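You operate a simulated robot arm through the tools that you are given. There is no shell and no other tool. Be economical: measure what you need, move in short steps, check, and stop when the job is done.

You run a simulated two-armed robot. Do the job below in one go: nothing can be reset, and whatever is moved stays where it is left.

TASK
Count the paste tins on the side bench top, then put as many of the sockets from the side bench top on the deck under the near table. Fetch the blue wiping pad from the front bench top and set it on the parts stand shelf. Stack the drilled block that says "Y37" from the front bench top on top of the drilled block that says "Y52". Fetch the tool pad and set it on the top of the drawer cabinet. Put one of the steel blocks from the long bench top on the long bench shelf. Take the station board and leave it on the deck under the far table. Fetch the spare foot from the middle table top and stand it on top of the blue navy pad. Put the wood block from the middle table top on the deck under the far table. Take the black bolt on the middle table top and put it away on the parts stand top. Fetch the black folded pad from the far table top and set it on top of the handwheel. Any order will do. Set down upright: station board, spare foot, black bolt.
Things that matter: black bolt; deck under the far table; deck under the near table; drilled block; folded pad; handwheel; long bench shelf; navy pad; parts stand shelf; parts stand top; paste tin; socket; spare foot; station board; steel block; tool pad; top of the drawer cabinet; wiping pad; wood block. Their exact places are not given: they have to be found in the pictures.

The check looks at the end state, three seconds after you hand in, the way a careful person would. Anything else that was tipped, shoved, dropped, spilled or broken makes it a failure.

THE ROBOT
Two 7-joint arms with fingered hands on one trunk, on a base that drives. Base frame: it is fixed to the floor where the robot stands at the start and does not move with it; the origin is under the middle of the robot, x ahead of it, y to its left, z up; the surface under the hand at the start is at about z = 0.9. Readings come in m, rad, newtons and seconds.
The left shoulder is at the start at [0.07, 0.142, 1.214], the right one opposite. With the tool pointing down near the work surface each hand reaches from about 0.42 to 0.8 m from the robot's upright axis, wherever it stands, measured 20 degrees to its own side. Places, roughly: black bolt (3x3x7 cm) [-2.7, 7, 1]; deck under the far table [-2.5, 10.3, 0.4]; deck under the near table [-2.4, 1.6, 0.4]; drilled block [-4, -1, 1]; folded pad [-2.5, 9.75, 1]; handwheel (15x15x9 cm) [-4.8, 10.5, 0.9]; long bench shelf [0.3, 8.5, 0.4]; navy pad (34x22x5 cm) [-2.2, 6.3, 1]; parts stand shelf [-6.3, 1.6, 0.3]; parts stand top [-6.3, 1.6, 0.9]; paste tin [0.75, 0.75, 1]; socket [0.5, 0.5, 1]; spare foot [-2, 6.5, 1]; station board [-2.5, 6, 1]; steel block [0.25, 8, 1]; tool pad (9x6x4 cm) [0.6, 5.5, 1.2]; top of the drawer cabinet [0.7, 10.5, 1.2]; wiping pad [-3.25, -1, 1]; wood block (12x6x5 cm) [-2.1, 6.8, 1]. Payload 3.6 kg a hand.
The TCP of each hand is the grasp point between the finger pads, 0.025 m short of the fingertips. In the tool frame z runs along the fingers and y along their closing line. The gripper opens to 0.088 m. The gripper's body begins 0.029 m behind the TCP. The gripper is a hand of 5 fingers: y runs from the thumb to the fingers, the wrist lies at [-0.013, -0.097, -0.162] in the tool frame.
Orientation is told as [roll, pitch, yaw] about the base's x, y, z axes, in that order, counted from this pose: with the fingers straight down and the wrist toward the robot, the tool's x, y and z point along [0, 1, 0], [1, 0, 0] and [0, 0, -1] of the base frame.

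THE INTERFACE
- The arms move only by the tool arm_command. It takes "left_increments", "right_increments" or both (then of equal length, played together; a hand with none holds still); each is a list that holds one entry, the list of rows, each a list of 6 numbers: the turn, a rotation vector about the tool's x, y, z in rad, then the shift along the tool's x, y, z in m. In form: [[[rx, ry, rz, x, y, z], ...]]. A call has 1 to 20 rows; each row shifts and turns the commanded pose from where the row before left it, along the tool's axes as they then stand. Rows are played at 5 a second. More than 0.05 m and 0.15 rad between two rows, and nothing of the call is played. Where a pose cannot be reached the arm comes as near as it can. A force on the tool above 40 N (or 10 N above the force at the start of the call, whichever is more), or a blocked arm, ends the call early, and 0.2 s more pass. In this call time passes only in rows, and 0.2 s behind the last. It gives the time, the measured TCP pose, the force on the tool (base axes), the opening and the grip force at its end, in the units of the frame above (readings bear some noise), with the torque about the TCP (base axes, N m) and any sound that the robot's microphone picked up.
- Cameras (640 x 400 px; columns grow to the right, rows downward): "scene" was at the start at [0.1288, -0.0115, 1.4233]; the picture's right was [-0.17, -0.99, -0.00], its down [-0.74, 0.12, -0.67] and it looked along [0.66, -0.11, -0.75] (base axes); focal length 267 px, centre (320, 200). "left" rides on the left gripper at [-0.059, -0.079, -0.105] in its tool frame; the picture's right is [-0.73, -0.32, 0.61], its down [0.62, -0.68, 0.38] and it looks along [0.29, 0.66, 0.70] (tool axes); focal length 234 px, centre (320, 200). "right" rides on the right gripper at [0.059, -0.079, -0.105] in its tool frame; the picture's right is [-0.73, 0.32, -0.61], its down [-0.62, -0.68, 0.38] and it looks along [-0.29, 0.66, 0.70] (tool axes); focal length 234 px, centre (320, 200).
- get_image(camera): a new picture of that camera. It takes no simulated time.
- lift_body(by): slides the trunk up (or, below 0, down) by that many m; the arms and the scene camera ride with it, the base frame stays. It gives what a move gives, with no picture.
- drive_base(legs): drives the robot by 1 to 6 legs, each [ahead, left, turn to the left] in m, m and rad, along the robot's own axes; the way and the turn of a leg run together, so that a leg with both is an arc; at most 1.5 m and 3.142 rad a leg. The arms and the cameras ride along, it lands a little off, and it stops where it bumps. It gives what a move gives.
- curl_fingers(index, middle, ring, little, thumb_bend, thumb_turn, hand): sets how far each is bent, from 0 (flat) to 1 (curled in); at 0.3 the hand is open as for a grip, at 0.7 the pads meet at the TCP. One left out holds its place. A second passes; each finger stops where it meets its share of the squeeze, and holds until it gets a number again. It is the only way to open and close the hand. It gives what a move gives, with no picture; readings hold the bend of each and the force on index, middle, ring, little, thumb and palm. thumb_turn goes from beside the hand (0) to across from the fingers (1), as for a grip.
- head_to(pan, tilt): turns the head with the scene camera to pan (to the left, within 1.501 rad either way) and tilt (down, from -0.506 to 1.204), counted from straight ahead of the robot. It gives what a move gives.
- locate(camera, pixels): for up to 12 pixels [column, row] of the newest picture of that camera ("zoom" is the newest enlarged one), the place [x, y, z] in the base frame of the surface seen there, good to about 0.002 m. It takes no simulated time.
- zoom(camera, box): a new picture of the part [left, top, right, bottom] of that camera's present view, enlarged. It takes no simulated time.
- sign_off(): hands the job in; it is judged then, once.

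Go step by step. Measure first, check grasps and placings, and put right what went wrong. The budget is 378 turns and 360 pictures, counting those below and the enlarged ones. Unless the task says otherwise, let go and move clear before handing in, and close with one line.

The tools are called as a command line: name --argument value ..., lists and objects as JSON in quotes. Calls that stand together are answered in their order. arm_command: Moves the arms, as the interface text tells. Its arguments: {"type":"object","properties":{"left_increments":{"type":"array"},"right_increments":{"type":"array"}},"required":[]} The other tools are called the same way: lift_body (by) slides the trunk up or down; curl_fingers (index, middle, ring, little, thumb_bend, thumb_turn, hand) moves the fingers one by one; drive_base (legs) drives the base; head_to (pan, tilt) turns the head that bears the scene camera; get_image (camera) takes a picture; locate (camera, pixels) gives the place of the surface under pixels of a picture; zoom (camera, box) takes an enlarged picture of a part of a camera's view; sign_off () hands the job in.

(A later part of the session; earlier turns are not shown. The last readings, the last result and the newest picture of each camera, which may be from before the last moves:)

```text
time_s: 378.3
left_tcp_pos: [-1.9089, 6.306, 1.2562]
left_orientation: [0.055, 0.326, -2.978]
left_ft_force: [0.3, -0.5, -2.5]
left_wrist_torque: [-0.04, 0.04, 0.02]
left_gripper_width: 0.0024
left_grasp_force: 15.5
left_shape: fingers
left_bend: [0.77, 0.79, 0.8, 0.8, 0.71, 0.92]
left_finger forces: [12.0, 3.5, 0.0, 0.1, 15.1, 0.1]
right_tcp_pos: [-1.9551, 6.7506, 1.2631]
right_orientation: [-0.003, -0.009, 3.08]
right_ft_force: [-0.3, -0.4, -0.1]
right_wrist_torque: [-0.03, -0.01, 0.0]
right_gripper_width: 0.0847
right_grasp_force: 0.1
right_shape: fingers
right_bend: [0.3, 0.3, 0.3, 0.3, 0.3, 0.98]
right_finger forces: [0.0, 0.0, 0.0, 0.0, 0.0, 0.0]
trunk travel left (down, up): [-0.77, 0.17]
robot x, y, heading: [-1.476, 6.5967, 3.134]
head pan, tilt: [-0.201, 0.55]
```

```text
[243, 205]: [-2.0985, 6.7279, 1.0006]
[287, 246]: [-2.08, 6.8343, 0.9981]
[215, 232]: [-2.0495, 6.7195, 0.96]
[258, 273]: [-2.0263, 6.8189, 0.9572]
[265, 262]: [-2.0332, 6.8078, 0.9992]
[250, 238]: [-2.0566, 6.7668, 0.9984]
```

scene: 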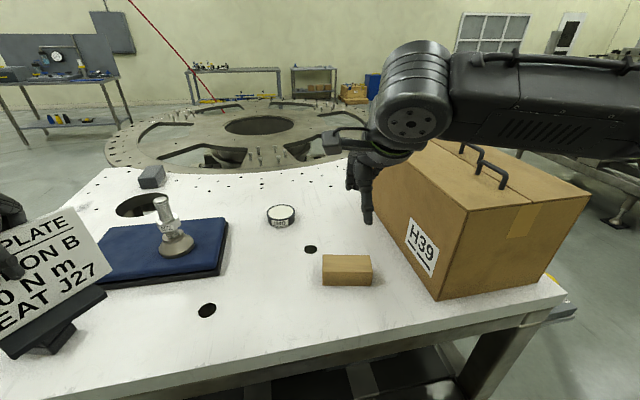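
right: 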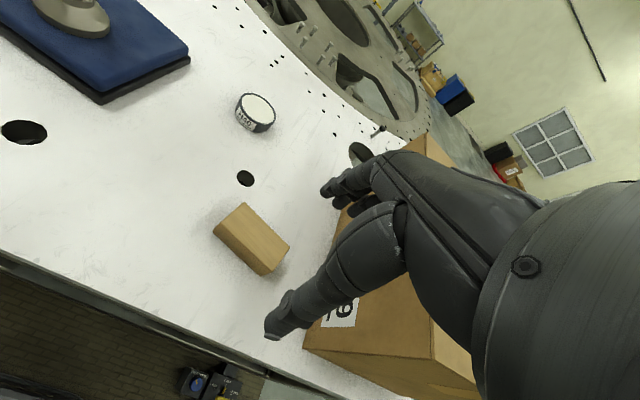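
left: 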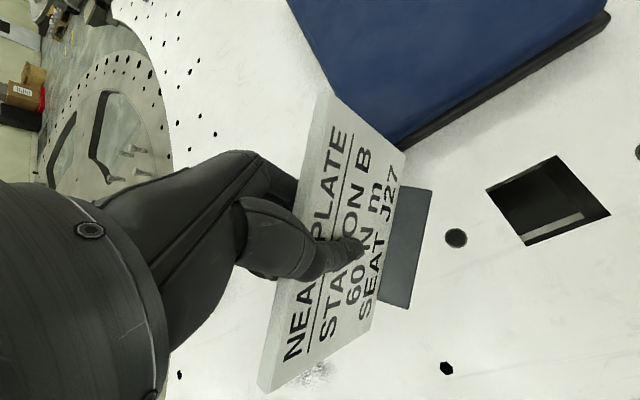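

Block centre ≈(-2.064,6.777), yawed 0.17; carton face at y=6.958. Aligning the right hand above it.

arm_command --right_increments '[[[0, 0, 0.11, -0.0025, 0.0373, 0], [0, 0, 0, -0.0025, 0.0373, 0], [0, 0, 0, -0.0025, 0.0373, 0], [0, 0, 0, 0, 0, 0.05], [0, 0, 0, 0, 0, 0.05], [0, 0, 0, 0, 0, 0.05], [0, 0, 0, 0, 0, 0.04]]]'

get_image --camera "right"

get_image --camera "scene"

```text
time_s: 379.9
left_tcp_pos: [-1.9102, 6.3065, 1.2541]
left_orientation: [0.054, 0.326, -2.976]
left_ft_force: [-1.3, -0.8, -1.4]
left_wrist_torque: [-0.01, 0.0, 0.01]
left_gripper_width: 0.0024
left_grasp_force: 15.7
left_shape: fingers
left_bend: [0.77, 0.79, 0.8, 0.8, 0.71, 0.92]
left_finger forces: [12.0, 3.5, 0.0, 0.0, 15.2, 0.1]
right_tcp_pos: [-2.0682, 6.7748, 1.0726]
right_orientation: [0.001, -0.009, 2.969]
right_ft_force: [0.0, -0.1, 0.1]
right_wrist_torque: [0.01, 0.01, 0.0]
right_gripper_width: 0.0846
right_grasp_force: 0.1
right_shape: fingers
right_bend: [0.3, 0.3, 0.3, 0.3, 0.3, 0.98]
right_finger forces: [0.1, 0.0, 0.0, 0.0, 0.0, 0.0]
trunk travel left (down, up): [-0.77, 0.17]
robot x, y, heading: [-1.4736, 6.5991, 3.135]
head pan, tilt: [-0.201, 0.55]
```

```text
221 pictures are left
```

right: 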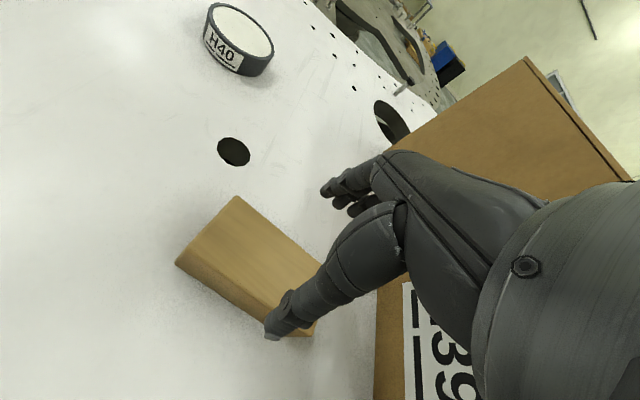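

```text
220 pictures are left
```

scene: 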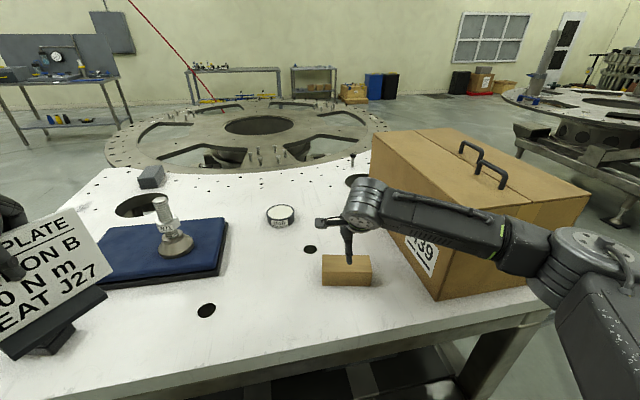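

Checking forearm position relative to the carton's corner (-1.955,6.958, top ~1.2).

locate --camera "scene" --pixels '[[400, 215], [440, 222], [470, 232], [500, 245], [530, 255], [560, 270]]'

```text
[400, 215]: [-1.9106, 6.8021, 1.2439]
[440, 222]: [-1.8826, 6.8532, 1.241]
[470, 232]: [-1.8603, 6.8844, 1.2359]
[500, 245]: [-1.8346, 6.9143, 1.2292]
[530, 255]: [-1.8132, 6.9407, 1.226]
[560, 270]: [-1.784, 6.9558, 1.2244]
```

About 4 cm clearance; descending with force watch, then gripping.

arm_command --right_increments '[[[0, 0, 0, 0, 0.001, 0.035], [0, 0, 0, 0, 0.0, 0.035], [0, 0, 0, 0, 0, 0.022]]]'

get_image --camera "scene"

get_image --camera "right"

```text
time_s: 380.7
left_tcp_pos: [-1.9094, 6.3067, 1.2543]
left_orientation: [0.053, 0.327, -2.976]
left_ft_force: [0.1, -0.3, -2.1]
left_wrist_torque: [-0.01, 0.02, 0.03]
left_gripper_width: 0.0025
left_grasp_force: 15.0
left_shape: fingers
left_bend: [0.77, 0.79, 0.8, 0.8, 0.71, 0.92]
left_finger forces: [12.0, 3.5, 0.0, 0.1, 15.4, 0.0]
right_tcp_pos: [-2.0676, 6.7755, 0.9803]
right_orientation: [0.001, -0.008, 2.968]
right_ft_force: [-1.9, 1.8, 1.9]
right_wrist_torque: [-0.02, 0.01, -0.03]
right_gripper_width: 0.0859
right_grasp_force: 1.9
right_shape: fingers
right_bend: [0.3, 0.3, 0.3, 0.3, 0.3, 0.98]
right_finger forces: [2.1, 0.0, 0.1, 0.1, 1.0, 0.0]
trunk travel left (down, up): [-0.77, 0.17]
robot x, y, heading: [-1.4792, 6.5961, 3.137]
head pan, tilt: [-0.201, 0.55]
```

```text
219 pictures are left
```

scene: 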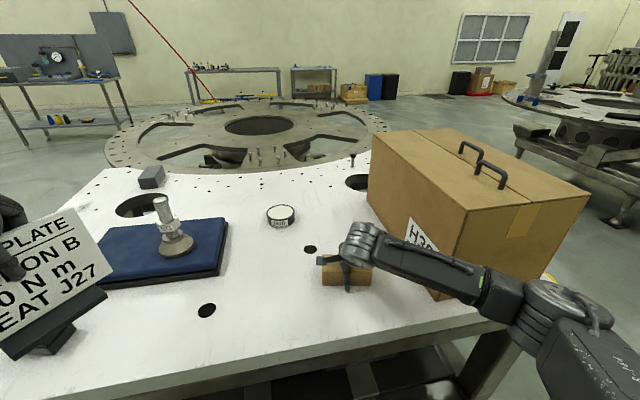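

```text
218 pictures are left
```

right: 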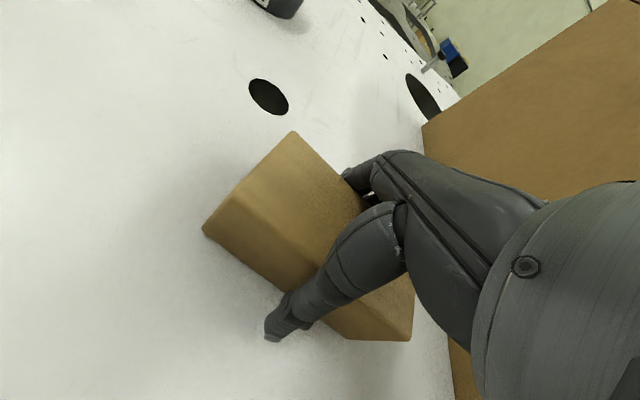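

curl_fingers --hand "right" --index 0.75 --middle 0.75 --ring 0.75 --little 0.75 --thumb_bend 0.75

arm_command --right_increments '[[[0, 0, 0, 0, 0, -0.03], [0, 0, 0, 0, 0, -0.05], [0, 0, 0, 0, 0, -0.05], [0, 0, 0, 0, 0, -0.05], [0, 0, 0, 0, 0, -0.05], [0, 0, 0, 0, 0, -0.04]]]'

get_image --camera "right"

get_image --camera "scene"

```text
time_s: 381.7
left_tcp_pos: [-1.9093, 6.307, 1.2545]
left_orientation: [0.054, 0.324, -2.975]
left_ft_force: [0.5, 0.0, -2.8]
left_wrist_torque: [-0.02, 0.01, 0.0]
left_gripper_width: 0.0027
left_grasp_force: 15.6
left_shape: fingers
left_bend: [0.77, 0.79, 0.8, 0.8, 0.71, 0.92]
left_finger forces: [11.9, 3.5, 0.1, 0.0, 15.3, 0.0]
right_tcp_pos: [-2.0679, 6.7745, 0.9802]
right_orientation: [-0.002, -0.012, 2.971]
right_ft_force: [-4.4, -0.3, 12.7]
right_wrist_torque: [0.24, 0.42, 0.19]
right_gripper_width: 0.0527
right_grasp_force: 48.7
right_shape: fingers
right_bend: [0.4, 0.55, 0.57, 0.61, 0.61, 0.9]
right_finger forces: [16.5, 10.2, 10.2, 13.0, 47.3, 0.1]
trunk travel left (down, up): [-0.77, 0.17]
robot x, y, heading: [-1.4739, 6.5992, 3.141]
head pan, tilt: [-0.201, 0.55]
```

```text
time_s: 383.1
left_tcp_pos: [-1.9096, 6.3079, 1.2542]
left_orientation: [0.055, 0.326, -2.976]
left_ft_force: [-0.4, -0.1, -1.7]
left_wrist_torque: [-0.04, 0.02, -0.01]
left_gripper_width: 0.0024
left_grasp_force: 15.4
left_shape: fingers
left_bend: [0.77, 0.79, 0.8, 0.8, 0.71, 0.92]
left_finger forces: [12.0, 3.5, 0.1, 0.1, 15.3, 0.0]
right_tcp_pos: [-2.0666, 6.774, 1.2487]
right_orientation: [-0.002, -0.01, 2.971]
right_ft_force: [0.3, -0.9, -2.1]
right_wrist_torque: [0.0, 0.03, 0.03]
right_gripper_width: 0.0527
right_grasp_force: 45.0
right_shape: fingers
right_bend: [0.4, 0.56, 0.59, 0.62, 0.6, 0.89]
right_finger forces: [15.5, 9.0, 8.7, 10.6, 46.4, 0.1]
trunk travel left (down, up): [-0.77, 0.17]
robot x, y, heading: [-1.4755, 6.5976, 3.142]
head pan, tilt: [-0.201, 0.55]
```

```text
217 pictures are left
```

right: 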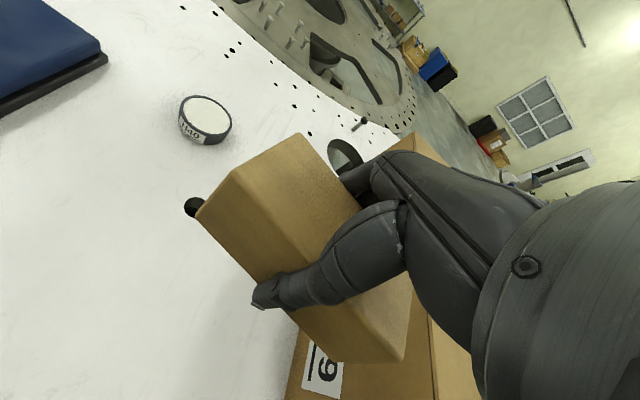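

```text
216 pictures are left
```

scene: 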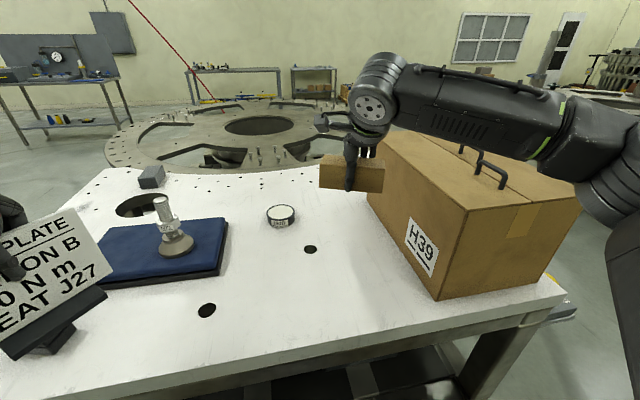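

Wood block held. Backing off and moving north toward the far table, facing west.

arm_command --right_increments '[[[0, 0, 0, 0, -0.04, 0], [0, 0, 0, 0, -0.04, 0], [0, 0, -0.11, 0, -0.04, 0], [0, 0, 0, 0, -0.03, 0]]]'

drive_base --legs '[[-0.4, 0, 0], [0, -1.3, 0], [0, -1.0, 0]]'

head_to --pan -0.6 --tilt 0.4

get_image --camera "scene"

```text
time_s: 384.1
left_tcp_pos: [-1.9093, 6.3074, 1.2556]
left_orientation: [0.054, 0.325, -2.975]
left_ft_force: [-0.4, 0.1, -2.2]
left_wrist_torque: [-0.02, -0.01, -0.02]
left_gripper_width: 0.0028
left_grasp_force: 15.6
left_shape: fingers
left_bend: [0.77, 0.79, 0.8, 0.8, 0.71, 0.92]
left_finger forces: [12.0, 3.4, 0.0, 0.0, 15.3, 0.0]
right_tcp_pos: [-1.9184, 6.7529, 1.2502]
right_orientation: [0.0, -0.01, 3.079]
right_ft_force: [0.1, 0.1, -0.9]
right_wrist_torque: [-0.01, -0.02, 0.0]
right_gripper_width: 0.0526
right_grasp_force: 45.0
right_shape: fingers
right_bend: [0.4, 0.57, 0.59, 0.62, 0.6, 0.89]
right_finger forces: [15.6, 9.1, 8.7, 10.5, 46.6, 0.0]
trunk travel left (down, up): [-0.77, 0.17]
robot x, y, heading: [-1.475, 6.5998, 3.132]
head pan, tilt: [-0.201, 0.55]
```

```text
time_s: 397.5
left_tcp_pos: [-1.5162, 8.6029, 1.2529]
left_orientation: [0.054, 0.327, -2.964]
left_ft_force: [0.5, 0.4, -2.0]
left_wrist_torque: [-0.02, 0.04, 0.02]
left_gripper_width: 0.0027
left_grasp_force: 15.7
left_shape: fingers
left_bend: [0.77, 0.79, 0.8, 0.8, 0.71, 0.92]
left_finger forces: [12.1, 3.4, 0.0, 0.1, 15.3, 0.0]
right_tcp_pos: [-1.53, 9.0475, 1.2489]
right_orientation: [-0.001, -0.009, 3.093]
right_ft_force: [0.6, -0.5, -2.3]
right_wrist_torque: [0.01, 0.0, 0.03]
right_gripper_width: 0.0528
right_grasp_force: 44.6
right_shape: fingers
right_bend: [0.4, 0.57, 0.59, 0.62, 0.6, 0.89]
right_finger forces: [15.7, 9.0, 8.8, 10.5, 46.6, 0.0]
trunk travel left (down, up): [-0.77, 0.17]
robot x, y, heading: [-1.0851, 8.9007, -3.132]
head pan, tilt: [-0.201, 0.55]
```

```text
time_s: 398.4
left_tcp_pos: [-1.516, 8.6041, 1.2536]
left_orientation: [0.056, 0.326, -2.964]
left_ft_force: [0.5, -0.4, -2.1]
left_wrist_torque: [-0.05, 0.02, 0.0]
left_gripper_width: 0.0026
left_grasp_force: 15.6
left_shape: fingers
left_bend: [0.77, 0.79, 0.8, 0.8, 0.71, 0.92]
left_finger forces: [12.2, 3.4, 0.0, 0.1, 15.2, 0.0]
right_tcp_pos: [-1.5307, 9.0478, 1.2486]
right_orientation: [-0.002, -0.011, 3.092]
right_ft_force: [0.0, 0.0, -2.4]
right_wrist_torque: [0.0, 0.01, 0.02]
right_gripper_width: 0.0527
right_grasp_force: 44.9
right_shape: fingers
right_bend: [0.4, 0.57, 0.59, 0.62, 0.6, 0.89]
right_finger forces: [15.7, 8.9, 8.7, 10.5, 46.4, 0.1]
trunk travel left (down, up): [-0.77, 0.17]
robot x, y, heading: [-1.0857, 8.9053, -3.132]
head pan, tilt: [-0.6, 0.4]
```

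```text
215 pictures are left
```

scene: 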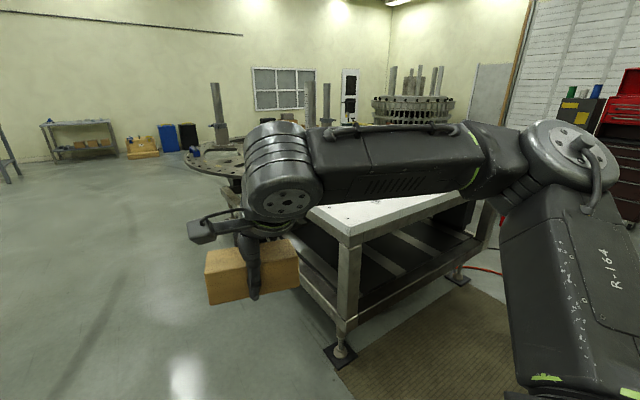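

Far table is right ahead of me to the northwest. Measuring its corners and deck.

locate --camera "scene" --pixels '[[347, 240], [485, 205], [345, 310], [360, 275], [400, 260], [430, 240], [460, 270], [340, 355], [370, 235], [475, 245]]'

drive_base --legs '[[0, -1.3, 0]]'

head_to --pan 0.0 --tilt 0.5

get_image --camera "scene"

```text
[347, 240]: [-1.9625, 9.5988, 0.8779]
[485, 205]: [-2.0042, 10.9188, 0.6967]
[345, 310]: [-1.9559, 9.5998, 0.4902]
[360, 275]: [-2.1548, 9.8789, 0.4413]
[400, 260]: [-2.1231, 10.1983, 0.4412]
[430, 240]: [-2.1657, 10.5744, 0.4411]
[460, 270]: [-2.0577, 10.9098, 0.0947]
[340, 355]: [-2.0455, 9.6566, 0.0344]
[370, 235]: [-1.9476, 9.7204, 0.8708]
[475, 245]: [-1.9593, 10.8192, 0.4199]
```

```text
time_s: 404.8
left_tcp_pos: [-1.5208, 9.8877, 1.2542]
left_orientation: [0.055, 0.326, -2.976]
left_ft_force: [0.8, -0.6, -1.5]
left_wrist_torque: [-0.02, 0.02, -0.04]
left_gripper_width: 0.0026
left_grasp_force: 15.8
left_shape: fingers
left_bend: [0.77, 0.79, 0.8, 0.8, 0.71, 0.92]
left_finger forces: [12.2, 3.4, 0.0, 0.0, 15.4, 0.1]
right_tcp_pos: [-1.532, 10.3311, 1.2505]
right_orientation: [-0.002, -0.01, 3.082]
right_ft_force: [-0.4, 0.0, -2.4]
right_wrist_torque: [0.0, 0.01, -0.02]
right_gripper_width: 0.0529
right_grasp_force: 45.4
right_shape: fingers
right_bend: [0.4, 0.57, 0.59, 0.62, 0.6, 0.89]
right_finger forces: [15.7, 8.9, 8.7, 10.3, 46.4, 0.1]
trunk travel left (down, up): [-0.77, 0.17]
robot x, y, heading: [-1.0927, 10.1815, 3.139]
head pan, tilt: [-0.6, 0.4]
```

```text
time_s: 405.8
left_tcp_pos: [-1.5332, 9.8877, 1.2487]
left_orientation: [0.056, 0.332, -2.974]
left_ft_force: [-0.4, 0.6, -2.4]
left_wrist_torque: [-0.02, -0.02, 0.0]
left_gripper_width: 0.003
left_grasp_force: 16.2
left_shape: fingers
left_bend: [0.77, 0.79, 0.8, 0.8, 0.71, 0.92]
left_finger forces: [12.3, 3.6, 0.0, 0.0, 15.5, 0.0]
right_tcp_pos: [-1.5426, 10.3335, 1.2447]
right_orientation: [-0.001, 0.0, 3.082]
right_ft_force: [-0.6, 0.0, -0.9]
right_wrist_torque: [-0.01, 0.03, -0.05]
right_gripper_width: 0.0526
right_grasp_force: 44.7
right_shape: fingers
right_bend: [0.4, 0.57, 0.6, 0.62, 0.6, 0.89]
right_finger forces: [15.4, 9.1, 8.7, 10.2, 46.3, 0.0]
trunk travel left (down, up): [-0.77, 0.17]
robot x, y, heading: [-1.0885, 10.1829, 3.137]
head pan, tilt: [0.0, 0.499]
```

```text
214 pictures are left
```

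scene: 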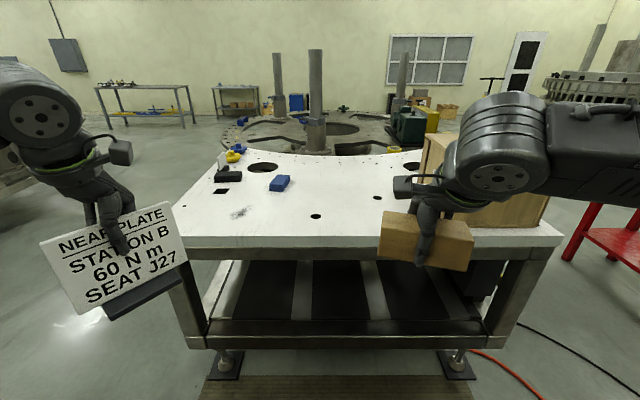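

Deck z≈0.441, opening y 9.65–10.85. Lowering the trunk in front of it and looking in.

lift_body --by -0.36

lift_body --by -0.3

head_to --pan 0.0 --tilt 0.25

get_image --camera "scene"

locate --camera "scene" --pixels '[[320, 120], [320, 140], [320, 190], [250, 190], [400, 190], [470, 200], [480, 150], [320, 215], [200, 150], [320, 225]]'

```text
time_s: 409.3
left_tcp_pos: [-1.5322, 9.8875, 0.8896]
left_orientation: [0.055, 0.334, -2.973]
left_ft_force: [-0.5, 0.0, -1.6]
left_wrist_torque: [-0.03, 0.01, 0.0]
left_gripper_width: 0.0028
left_grasp_force: 15.5
left_shape: fingers
left_bend: [0.77, 0.79, 0.8, 0.8, 0.71, 0.92]
left_finger forces: [12.1, 3.6, 0.0, 0.0, 15.5, 0.0]
right_tcp_pos: [-1.5421, 10.3331, 0.886]
right_orientation: [-0.001, 0.001, 3.081]
right_ft_force: [0.0, 0.5, -1.6]
right_wrist_torque: [0.04, 0.0, -0.04]
right_gripper_width: 0.0529
right_grasp_force: 44.4
right_shape: fingers
right_bend: [0.4, 0.57, 0.6, 0.62, 0.6, 0.89]
right_finger forces: [15.5, 8.9, 8.5, 10.3, 46.3, 0.0]
trunk travel left (down, up): [-0.41, 0.53]
robot x, y, heading: [-1.0884, 10.1763, 3.144]
head pan, tilt: [0.0, 0.499]
```

```text
time_s: 412.3
left_tcp_pos: [-1.534, 9.8871, 0.5911]
left_orientation: [0.057, 0.332, -2.974]
left_ft_force: [0.1, 0.2, -1.3]
left_wrist_torque: [0.02, 0.0, 0.01]
left_gripper_width: 0.0028
left_grasp_force: 15.7
left_shape: fingers
left_bend: [0.77, 0.79, 0.8, 0.8, 0.71, 0.92]
left_finger forces: [12.4, 3.6, 0.0, 0.1, 15.6, 0.0]
right_tcp_pos: [-1.5438, 10.3327, 0.5854]
right_orientation: [-0.001, 0.001, 3.084]
right_ft_force: [1.1, 0.2, -2.9]
right_wrist_torque: [0.01, 0.02, -0.05]
right_gripper_width: 0.053
right_grasp_force: 44.7
right_shape: fingers
right_bend: [0.4, 0.57, 0.6, 0.62, 0.6, 0.89]
right_finger forces: [15.6, 8.9, 8.6, 10.1, 46.3, 0.0]
trunk travel left (down, up): [-0.11, 0.83]
robot x, y, heading: [-1.0899, 10.1837, 3.141]
head pan, tilt: [0.0, 0.499]
```

```text
time_s: 413.1
left_tcp_pos: [-1.5334, 9.8877, 0.5897]
left_orientation: [0.055, 0.335, -2.973]
left_ft_force: [-0.3, 0.5, -2.4]
left_wrist_torque: [-0.03, -0.01, 0.01]
left_gripper_width: 0.0028
left_grasp_force: 14.9
left_shape: fingers
left_bend: [0.77, 0.79, 0.8, 0.8, 0.71, 0.92]
left_finger forces: [12.3, 3.6, 0.0, 0.0, 15.6, 0.0]
right_tcp_pos: [-1.5429, 10.3321, 0.5859]
right_orientation: [-0.002, -0.002, 3.083]
right_ft_force: [0.0, 0.2, -2.2]
right_wrist_torque: [-0.01, 0.02, -0.04]
right_gripper_width: 0.0528
right_grasp_force: 45.0
right_shape: fingers
right_bend: [0.4, 0.57, 0.6, 0.62, 0.6, 0.89]
right_finger forces: [15.6, 9.0, 8.6, 10.0, 46.2, 0.0]
trunk travel left (down, up): [-0.11, 0.83]
robot x, y, heading: [-1.0921, 10.1762, 3.136]
head pan, tilt: [0.0, 0.25]
```

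```text
213 pictures are left
```

scene: 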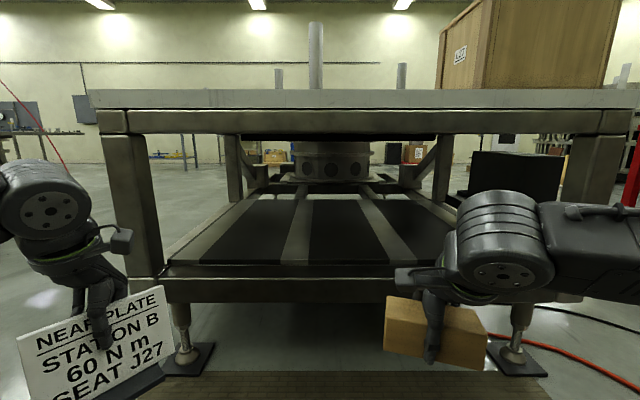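

```text
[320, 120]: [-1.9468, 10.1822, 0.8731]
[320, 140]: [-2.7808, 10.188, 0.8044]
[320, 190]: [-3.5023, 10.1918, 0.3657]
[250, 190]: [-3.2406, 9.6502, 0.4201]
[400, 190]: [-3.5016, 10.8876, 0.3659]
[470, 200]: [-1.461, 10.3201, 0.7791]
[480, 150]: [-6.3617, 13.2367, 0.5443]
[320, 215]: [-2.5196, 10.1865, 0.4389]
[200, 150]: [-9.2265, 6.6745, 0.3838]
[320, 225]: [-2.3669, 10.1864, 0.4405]
```

Opening height 0.44–0.826. Lowering 3 cm more, strafing right 0.2 and driving in front; then I'll insert the left hand with the board.

lift_body --by -0.03

drive_base --legs '[[0, -0.2, 0], [0.28, 0, 0]]'

head_to --pan 0.2 --tilt 0.35

get_image --camera "scene"

get_image --camera "left"

```text
time_s: 413.9
left_tcp_pos: [-1.5329, 9.888, 0.5594]
left_orientation: [0.058, 0.333, -2.975]
left_ft_force: [-0.5, -0.7, -2.7]
left_wrist_torque: [0.02, 0.03, -0.01]
left_gripper_width: 0.0028
left_grasp_force: 15.5
left_shape: fingers
left_bend: [0.77, 0.79, 0.8, 0.8, 0.71, 0.92]
left_finger forces: [12.4, 3.6, 0.0, 0.0, 15.7, 0.1]
right_tcp_pos: [-1.5425, 10.3326, 0.5553]
right_orientation: [0.0, 0.0, 3.082]
right_ft_force: [0.4, 0.0, -1.2]
right_wrist_torque: [0.01, -0.02, 0.01]
right_gripper_width: 0.0526
right_grasp_force: 44.4
right_shape: fingers
right_bend: [0.4, 0.57, 0.6, 0.62, 0.6, 0.89]
right_finger forces: [15.5, 9.0, 8.6, 10.1, 46.4, 0.0]
trunk travel left (down, up): [-0.08, 0.86]
robot x, y, heading: [-1.0874, 10.1799, 3.14]
head pan, tilt: [0.0, 0.25]
```

```text
time_s: 417.0
left_tcp_pos: [-1.8121, 10.0837, 0.5591]
left_orientation: [0.056, 0.336, -2.967]
left_ft_force: [-1.3, 0.2, -1.4]
left_wrist_torque: [-0.04, 0.01, 0.01]
left_gripper_width: 0.0029
left_grasp_force: 15.9
left_shape: fingers
left_bend: [0.77, 0.79, 0.8, 0.8, 0.71, 0.92]
left_finger forces: [12.3, 3.6, 0.0, 0.0, 15.7, 0.0]
right_tcp_pos: [-1.8247, 10.5265, 0.5552]
right_orientation: [-0.002, 0.002, 3.088]
right_ft_force: [0.2, -0.3, -2.7]
right_wrist_torque: [0.02, 0.01, 0.01]
right_gripper_width: 0.0529
right_grasp_force: 44.8
right_shape: fingers
right_bend: [0.4, 0.57, 0.6, 0.62, 0.6, 0.89]
right_finger forces: [15.4, 9.0, 8.6, 10.1, 46.2, 0.1]
trunk travel left (down, up): [-0.08, 0.86]
robot x, y, heading: [-1.3706, 10.3717, -3.133]
head pan, tilt: [0.0, 0.25]
```

```text
time_s: 417.7
left_tcp_pos: [-1.812, 10.0825, 0.558]
left_orientation: [0.056, 0.335, -2.967]
left_ft_force: [0.4, 1.3, -2.4]
left_wrist_torque: [-0.01, 0.05, -0.01]
left_gripper_width: 0.0029
left_grasp_force: 15.8
left_shape: fingers
left_bend: [0.77, 0.79, 0.8, 0.8, 0.71, 0.92]
left_finger forces: [12.3, 3.6, 0.1, 0.0, 15.7, 0.0]
right_tcp_pos: [-1.825, 10.5267, 0.5532]
right_orientation: [-0.001, 0.0, 3.087]
right_ft_force: [-0.1, 0.5, -1.4]
right_wrist_torque: [0.02, 0.01, -0.04]
right_gripper_width: 0.0526
right_grasp_force: 44.6
right_shape: fingers
right_bend: [0.4, 0.57, 0.6, 0.62, 0.6, 0.89]
right_finger forces: [15.4, 9.0, 8.5, 10.1, 46.0, 0.0]
trunk travel left (down, up): [-0.08, 0.86]
robot x, y, heading: [-1.3645, 10.3755, -3.142]
head pan, tilt: [0.201, 0.351]
```

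```text
212 pictures are left
```

scene: 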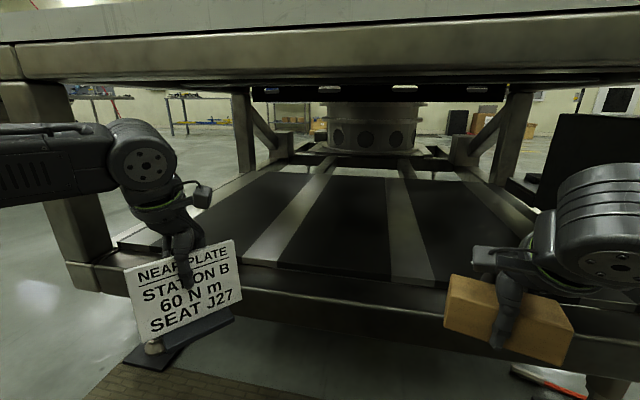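

```text
211 pictures are left
```

left: 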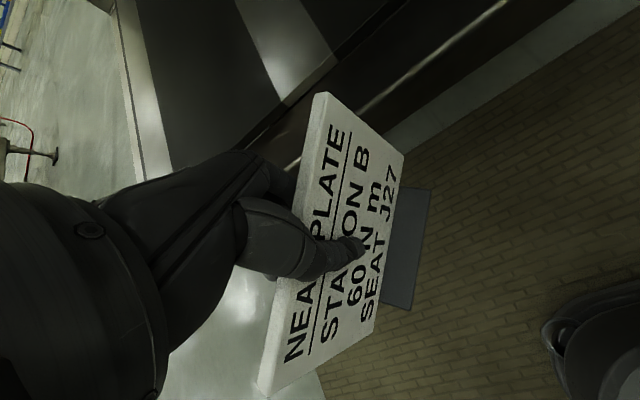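

Inserting the board hand 0.32 m under the top (raising 1.5 cm).

arm_command --left_increments '[[[0, 0, 0, 0, -0.005, -0.0142], [0, 0, 0, -0.007, 0.0372, -0.0129], [0, 0, 0, -0.007, 0.0372, -0.0129], [0, 0, 0, -0.007, 0.0372, -0.0129], [0, 0, 0, -0.007, 0.0372, -0.0129], [0, 0, 0, -0.007, 0.0372, -0.0129]]]'

get_image --camera "scene"

```text
time_s: 419.1
left_tcp_pos: [-2.0118, 10.0862, 0.5675]
left_orientation: [0.056, 0.338, -2.968]
left_ft_force: [0.9, 0.4, -3.1]
left_wrist_torque: [-0.02, -0.04, -0.01]
left_gripper_width: 0.0026
left_grasp_force: 15.4
left_shape: fingers
left_bend: [0.77, 0.79, 0.8, 0.8, 0.71, 0.92]
left_finger forces: [12.2, 3.1, 0.0, 0.0, 15.0, 0.0]
right_tcp_pos: [-1.8252, 10.5266, 0.5533]
right_orientation: [-0.003, 0.0, 3.086]
right_ft_force: [-0.8, -0.2, -1.9]
right_wrist_torque: [0.02, 0.04, -0.02]
right_gripper_width: 0.053
right_grasp_force: 44.7
right_shape: fingers
right_bend: [0.4, 0.57, 0.6, 0.62, 0.6, 0.89]
right_finger forces: [15.5, 8.9, 8.5, 10.0, 46.1, 0.1]
trunk travel left (down, up): [-0.08, 0.86]
robot x, y, heading: [-1.3662, 10.38, -3.134]
head pan, tilt: [0.201, 0.351]
```

```text
210 pictures are left
```

scene: 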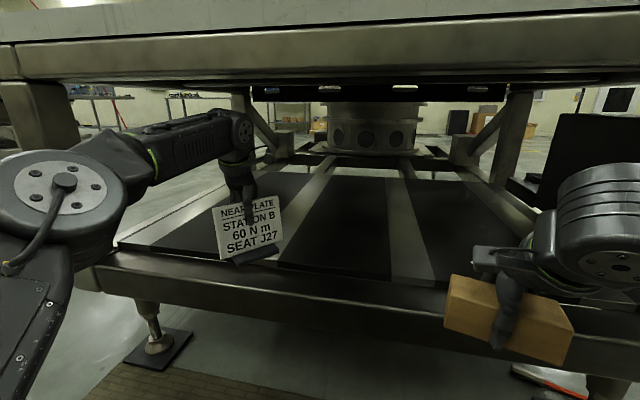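

arm_command --left_increments '[[[0, 0, 0, -0.007, 0.0372, -0.0129], [0, 0, 0, -0.007, 0.0372, -0.0129], [0, 0, 0, -0.007, 0.0372, -0.0129], [0, 0, 0, 0, 0, 0]]]'

get_image --camera "scene"

zoom --camera "scene" --box '[190, 130, 330, 270]'

```text
time_s: 420.1
left_tcp_pos: [-2.0294, 10.0967, 0.5624]
left_orientation: [0.057, 0.337, -2.968]
left_ft_force: [0.3, -0.4, -1.5]
left_wrist_torque: [-0.01, 0.01, 0.01]
left_gripper_width: 0.0026
left_grasp_force: 15.3
left_shape: fingers
left_bend: [0.78, 0.79, 0.8, 0.8, 0.71, 0.92]
left_finger forces: [12.2, 3.2, 0.1, 0.0, 15.1, 0.0]
left hand out of reach, approached as far as the arm can: row 1, 2, 3
right_tcp_pos: [-1.8239, 10.5268, 0.5532]
right_orientation: [-0.001, 0.002, 3.087]
right_ft_force: [-0.4, -0.3, -2.1]
right_wrist_torque: [0.0, 0.0, -0.01]
right_gripper_width: 0.0528
right_grasp_force: 44.2
right_shape: fingers
right_bend: [0.4, 0.57, 0.6, 0.62, 0.6, 0.89]
right_finger forces: [15.5, 8.9, 8.6, 10.1, 45.9, 0.1]
trunk travel left (down, up): [-0.08, 0.86]
robot x, y, heading: [-1.3701, 10.3767, -3.134]
head pan, tilt: [0.201, 0.351]
```

```text
209 pictures are left
```

scene: 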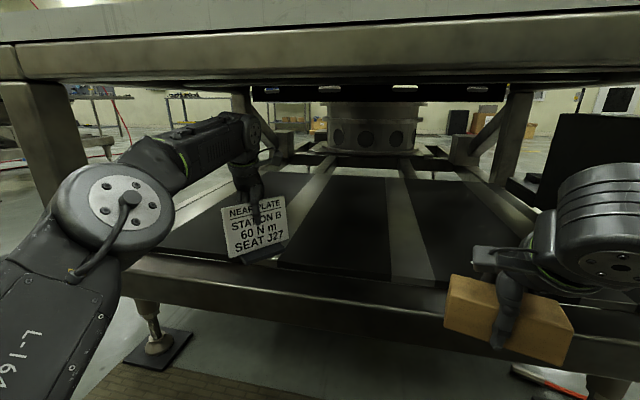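

```text
2.86 times, centred on (260, 200) of scene
```

zoom: 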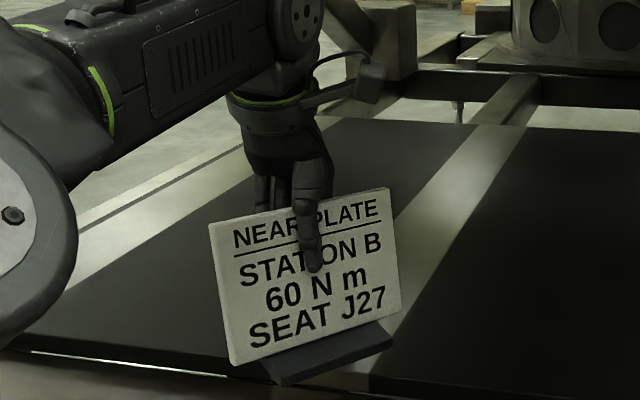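

Arm is at reach limit; driving in 0.12 instead. First check elbow vs the left leg.

locate --camera "scene" --pixels '[[110, 200], [70, 200], [60, 150], [150, 160], [30, 260], [85, 170]]'

```text
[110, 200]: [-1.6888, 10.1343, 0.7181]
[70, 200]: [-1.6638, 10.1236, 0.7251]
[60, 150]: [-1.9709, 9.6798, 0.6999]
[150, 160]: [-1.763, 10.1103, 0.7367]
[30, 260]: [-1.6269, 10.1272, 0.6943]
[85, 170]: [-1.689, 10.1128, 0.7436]
```

drive_base --legs '[[0.13, 0, 0]]'

zoom --camera "scene" --box '[190, 130, 330, 270]'

locate --camera "zoom" --pixels '[[230, 240], [385, 205], [270, 370], [385, 335], [285, 380], [390, 345], [200, 330], [330, 395], [235, 355]]'

```text
time_s: 421.4
left_tcp_pos: [-2.1644, 10.0949, 0.562]
left_orientation: [0.057, 0.335, -2.968]
left_ft_force: [-0.4, -0.1, -2.0]
left_wrist_torque: [-0.03, 0.0, -0.01]
left_gripper_width: 0.0026
left_grasp_force: 14.6
left_shape: fingers
left_bend: [0.78, 0.79, 0.8, 0.8, 0.71, 0.92]
left_finger forces: [12.2, 3.2, 0.1, 0.1, 15.1, 0.0]
right_tcp_pos: [-1.96, 10.5257, 0.553]
right_orientation: [-0.002, 0.002, 3.088]
right_ft_force: [0.4, -0.9, -1.6]
right_wrist_torque: [0.02, -0.01, 0.0]
right_gripper_width: 0.0529
right_grasp_force: 44.7
right_shape: fingers
right_bend: [0.4, 0.57, 0.6, 0.62, 0.6, 0.89]
right_finger forces: [15.5, 8.8, 8.4, 10.0, 45.9, 0.1]
trunk travel left (down, up): [-0.08, 0.86]
robot x, y, heading: [-1.5018, 10.3753, -3.136]
head pan, tilt: [0.201, 0.351]
```

```text
2.86 times, centred on (260, 200) of scene
```

zoom: 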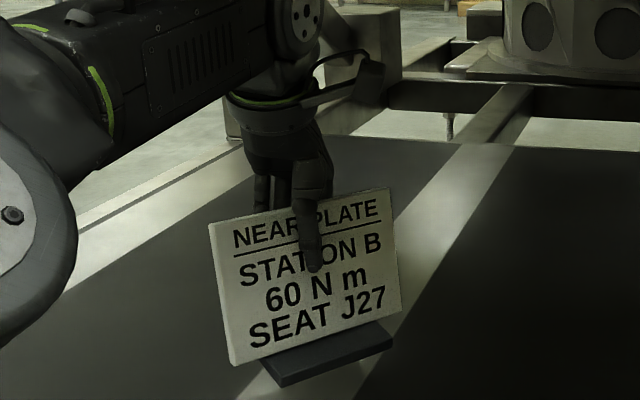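

```text
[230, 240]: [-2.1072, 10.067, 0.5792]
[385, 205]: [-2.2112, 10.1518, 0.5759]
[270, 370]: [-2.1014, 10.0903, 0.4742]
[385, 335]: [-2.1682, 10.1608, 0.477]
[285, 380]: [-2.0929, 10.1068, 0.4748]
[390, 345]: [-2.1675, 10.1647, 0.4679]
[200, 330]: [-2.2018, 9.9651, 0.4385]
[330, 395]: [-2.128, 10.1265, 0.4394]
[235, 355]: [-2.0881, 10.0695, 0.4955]
```

Foot is level at bottom ≈0.465, deck 0.439. Lowering in small steps to contact.

arm_command --left_increments '[[[0, 0, 0, 0, 0.0033, 0.0094], [0, 0, 0, 0, 0.0033, 0.0094], [0, 0, 0, 0, 0.001, 0.0028], [0, 0, 0, 0, 0, 0]]]'

zoom --camera "scene" --box '[190, 130, 330, 270]'

```text
time_s: 422.4
left_tcp_pos: [-2.1634, 10.0937, 0.5374]
left_orientation: [0.056, 0.337, -2.966]
left_ft_force: [0.6, 0.4, -0.5]
left_wrist_torque: [0.02, 0.03, 0.02]
left_gripper_width: 0.0025
left_grasp_force: 15.8
left_shape: fingers
left_bend: [0.78, 0.79, 0.8, 0.8, 0.71, 0.92]
left_finger forces: [12.1, 3.5, 0.0, 0.0, 15.3, 0.1]
right_tcp_pos: [-1.9587, 10.5269, 0.5518]
right_orientation: [-0.001, -0.001, 3.087]
right_ft_force: [-0.2, 0.7, -2.0]
right_wrist_torque: [0.0, 0.06, 0.0]
right_gripper_width: 0.0527
right_grasp_force: 44.6
right_shape: fingers
right_bend: [0.4, 0.57, 0.6, 0.62, 0.6, 0.89]
right_finger forces: [15.5, 8.9, 8.4, 10.0, 45.9, 0.1]
trunk travel left (down, up): [-0.08, 0.86]
robot x, y, heading: [-1.5016, 10.3734, -3.137]
head pan, tilt: [0.201, 0.351]
```

```text
2.86 times, centred on (260, 200) of scene
```

zoom: 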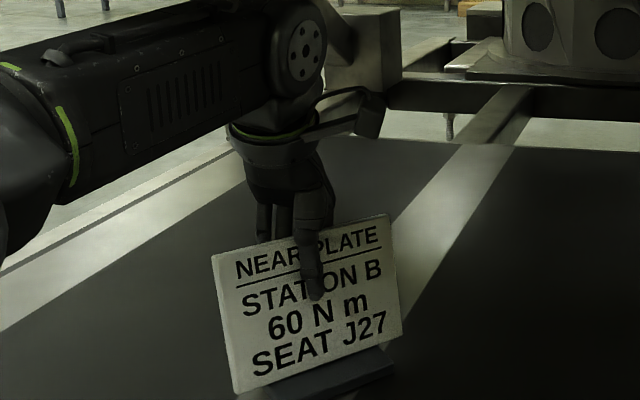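

Partially supported now. 2 mm more, then release thumb and fingers.

arm_command --left_increments '[[[0, 0, 0, 0, 0.0007, 0.0019], [0, 0, 0, 0, 0, 0]]]'

curl_fingers --hand "left" --index 0.55 --middle 0.55 --ring 0.55 --little 0.55 --thumb_bend 0.55

zoom --camera "scene" --box '[190, 150, 330, 290]'

```text
time_s: 423.0
left_tcp_pos: [-2.1633, 10.0932, 0.5358]
left_orientation: [0.056, 0.335, -2.967]
left_ft_force: [0.3, 0.5, 0.5]
left_wrist_torque: [0.07, -0.01, -0.05]
left_gripper_width: 0.0027
left_grasp_force: 15.4
left_shape: fingers
left_bend: [0.78, 0.79, 0.8, 0.8, 0.71, 0.92]
left_finger forces: [11.4, 4.4, 0.1, 0.0, 15.5, 0.0]
right_tcp_pos: [-1.9585, 10.5262, 0.5515]
right_orientation: [0.0, -0.001, 3.087]
right_ft_force: [-0.4, -0.3, -1.9]
right_wrist_torque: [-0.01, 0.02, 0.02]
right_gripper_width: 0.0528
right_grasp_force: 44.0
right_shape: fingers
right_bend: [0.4, 0.57, 0.6, 0.62, 0.6, 0.89]
right_finger forces: [15.6, 8.8, 8.4, 10.1, 45.9, 0.0]
trunk travel left (down, up): [-0.08, 0.86]
robot x, y, heading: [-1.5049, 10.3737, -3.134]
head pan, tilt: [0.201, 0.351]
```

```text
time_s: 424.0
left_tcp_pos: [-2.1644, 10.0938, 0.5357]
left_orientation: [0.058, 0.335, -2.966]
left_ft_force: [-0.6, 0.7, 0.8]
left_wrist_torque: [-0.01, 0.0, 0.02]
left_gripper_width: 0.0301
left_grasp_force: 0.0
left_shape: fingers
left_bend: [0.55, 0.55, 0.55, 0.55, 0.55, 0.97]
left_finger forces: [0.1, 0.1, 0.1, 0.0, 0.0, 0.1]
right_tcp_pos: [-1.9585, 10.5263, 0.5516]
right_orientation: [-0.001, 0.0, 3.088]
right_ft_force: [-0.1, -0.8, -1.7]
right_wrist_torque: [0.05, 0.01, 0.03]
right_gripper_width: 0.0526
right_grasp_force: 44.7
right_shape: fingers
right_bend: [0.4, 0.57, 0.6, 0.62, 0.6, 0.89]
right_finger forces: [15.6, 8.8, 8.4, 10.0, 46.0, 0.1]
trunk travel left (down, up): [-0.08, 0.86]
robot x, y, heading: [-1.5033, 10.375, -3.135]
head pan, tilt: [0.201, 0.351]
```

```text
2.86 times, centred on (260, 220) of scene
```

zoom: 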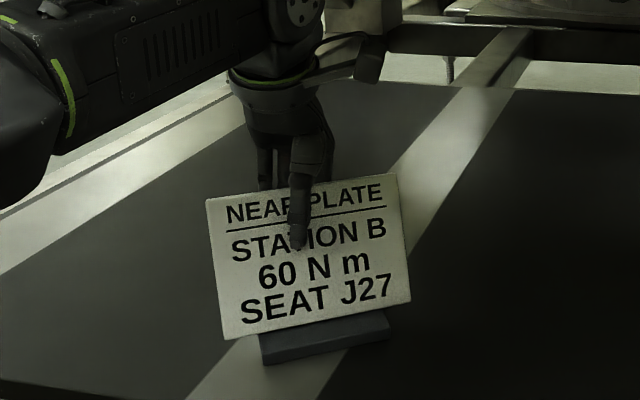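

Board stands by itself. Opening fully; checking forearm clearance below the top frame before raising.

curl_fingers --hand "left" --index 0.3 --middle 0.3 --ring 0.3 --little 0.3 --thumb_bend 0.3

get_image --camera "scene"

locate --camera "scene" --pixels '[[140, 155], [170, 140], [200, 128], [235, 120], [260, 125], [320, 80], [240, 90], [100, 170], [300, 88], [350, 95]]'

```text
time_s: 425.0
left_tcp_pos: [-2.1636, 10.0929, 0.5362]
left_orientation: [0.055, 0.335, -2.966]
left_ft_force: [1.2, 0.3, 0.2]
left_wrist_torque: [0.02, 0.0, 0.05]
left_gripper_width: 0.0845
left_grasp_force: 0.0
left_shape: fingers
left_bend: [0.3, 0.3, 0.3, 0.3, 0.3, 0.97]
left_finger forces: [0.0, 0.1, 0.1, 0.0, 0.0, 0.0]
right_tcp_pos: [-1.9602, 10.5247, 0.5507]
right_orientation: [-0.002, -0.002, 3.087]
right_ft_force: [0.8, -0.2, -1.8]
right_wrist_torque: [0.02, 0.04, 0.01]
right_gripper_width: 0.0527
right_grasp_force: 44.2
right_shape: fingers
right_bend: [0.4, 0.57, 0.6, 0.62, 0.6, 0.89]
right_finger forces: [15.7, 8.8, 8.5, 10.0, 45.9, 0.0]
trunk travel left (down, up): [-0.08, 0.86]
robot x, y, heading: [-1.5066, 10.3787, -3.144]
head pan, tilt: [0.201, 0.351]
```

```text
204 pictures are left
```

scene: 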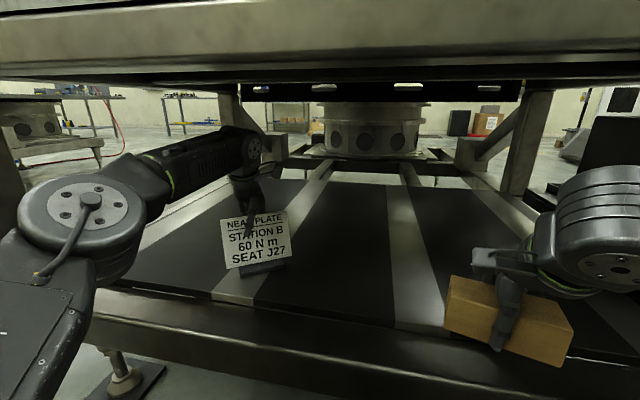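

```text
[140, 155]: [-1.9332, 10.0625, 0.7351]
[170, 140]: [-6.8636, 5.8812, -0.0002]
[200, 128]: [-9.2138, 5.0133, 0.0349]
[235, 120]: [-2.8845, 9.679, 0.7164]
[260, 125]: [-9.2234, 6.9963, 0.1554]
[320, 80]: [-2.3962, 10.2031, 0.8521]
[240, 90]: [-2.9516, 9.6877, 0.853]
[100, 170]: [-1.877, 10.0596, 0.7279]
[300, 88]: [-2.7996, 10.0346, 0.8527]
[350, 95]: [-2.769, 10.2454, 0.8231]
```

Enough clearance: raise 5 cm, then rotate the hand level (fingers up over the plate), and check.

arm_command --left_increments '[[[0, 0, 0, 0, 0, -0.026], [0, 0, 0, 0, 0, -0.026], [-0.11, 0, 0, 0, 0, -0.004], [-0.11, 0, 0, 0, 0, -0.004], [-0.11, 0, 0, 0, 0, -0.004], [0, 0, 0, 0, 0, -0.012]]]'

get_image --camera "scene"

get_image --camera "left"

```text
time_s: 426.4
left_tcp_pos: [-2.1715, 10.0943, 0.5754]
left_orientation: [0.053, 0.003, -2.986]
left_ft_force: [0.8, 0.3, 0.3]
left_wrist_torque: [0.01, 0.03, -0.04]
left_gripper_width: 0.085
left_grasp_force: 0.0
left_shape: fingers
left_bend: [0.3, 0.3, 0.3, 0.3, 0.3, 0.97]
left_finger forces: [0.0, 0.0, 0.0, 0.0, 0.0, 0.1]
left hand out of reach, approached as far as the arm can: row 1, 2
right_tcp_pos: [-1.9586, 10.5252, 0.5511]
right_orientation: [-0.001, 0.0, 3.087]
right_ft_force: [1.0, -0.5, -2.2]
right_wrist_torque: [0.0, -0.01, 0.01]
right_gripper_width: 0.0528
right_grasp_force: 43.9
right_shape: fingers
right_bend: [0.4, 0.57, 0.6, 0.62, 0.6, 0.89]
right_finger forces: [15.6, 8.7, 8.4, 10.0, 45.8, 0.0]
trunk travel left (down, up): [-0.08, 0.86]
robot x, y, heading: [-1.5021, 10.3777, -3.135]
head pan, tilt: [0.201, 0.351]
```

```text
203 pictures are left
```

scene: 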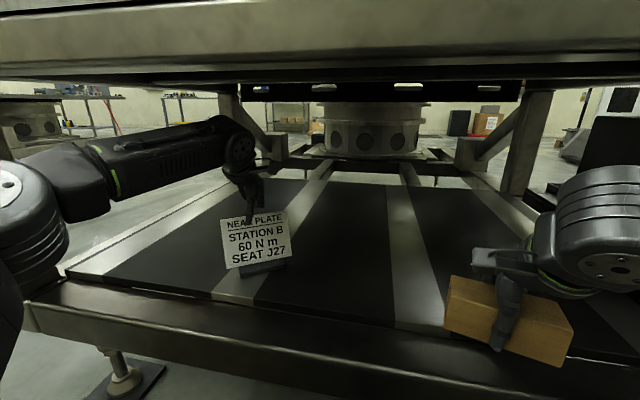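

```text
202 pictures are left
```

left: 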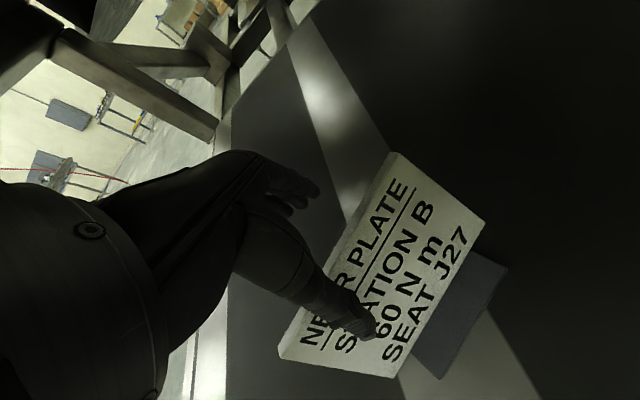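

Raising 2.5 cm more so fingertips clear the plate's top edge (0.557), then retracting.

arm_command --left_increments '[[[0, 0, 0, 0, 0, -0.015], [0, 0, 0, 0, 0, -0.015], [0, 0, 0, 0, 0, 0]]]'

get_image --camera "left"

```text
time_s: 427.2
left_tcp_pos: [-2.1713, 10.0943, 0.6038]
left_orientation: [0.051, 0.005, -2.986]
left_ft_force: [-0.3, -0.3, -0.2]
left_wrist_torque: [0.02, 0.0, 0.01]
left_gripper_width: 0.0844
left_grasp_force: 0.0
left_shape: fingers
left_bend: [0.3, 0.3, 0.3, 0.3, 0.3, 0.97]
left_finger forces: [0.1, 0.0, 0.1, 0.1, 0.0, 0.0]
right_tcp_pos: [-1.9588, 10.5249, 0.5514]
right_orientation: [-0.002, 0.0, 3.088]
right_ft_force: [0.1, -0.4, -1.6]
right_wrist_torque: [0.02, 0.01, -0.01]
right_gripper_width: 0.0527
right_grasp_force: 44.6
right_shape: fingers
right_bend: [0.4, 0.57, 0.6, 0.62, 0.6, 0.89]
right_finger forces: [15.7, 8.8, 8.5, 10.0, 45.7, 0.0]
trunk travel left (down, up): [-0.08, 0.86]
robot x, y, heading: [-1.5071, 10.3781, -3.139]
head pan, tilt: [0.201, 0.351]
```

```text
201 pictures are left
```

left: 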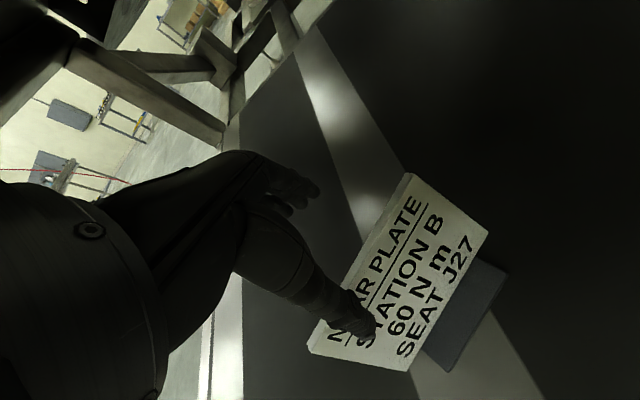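

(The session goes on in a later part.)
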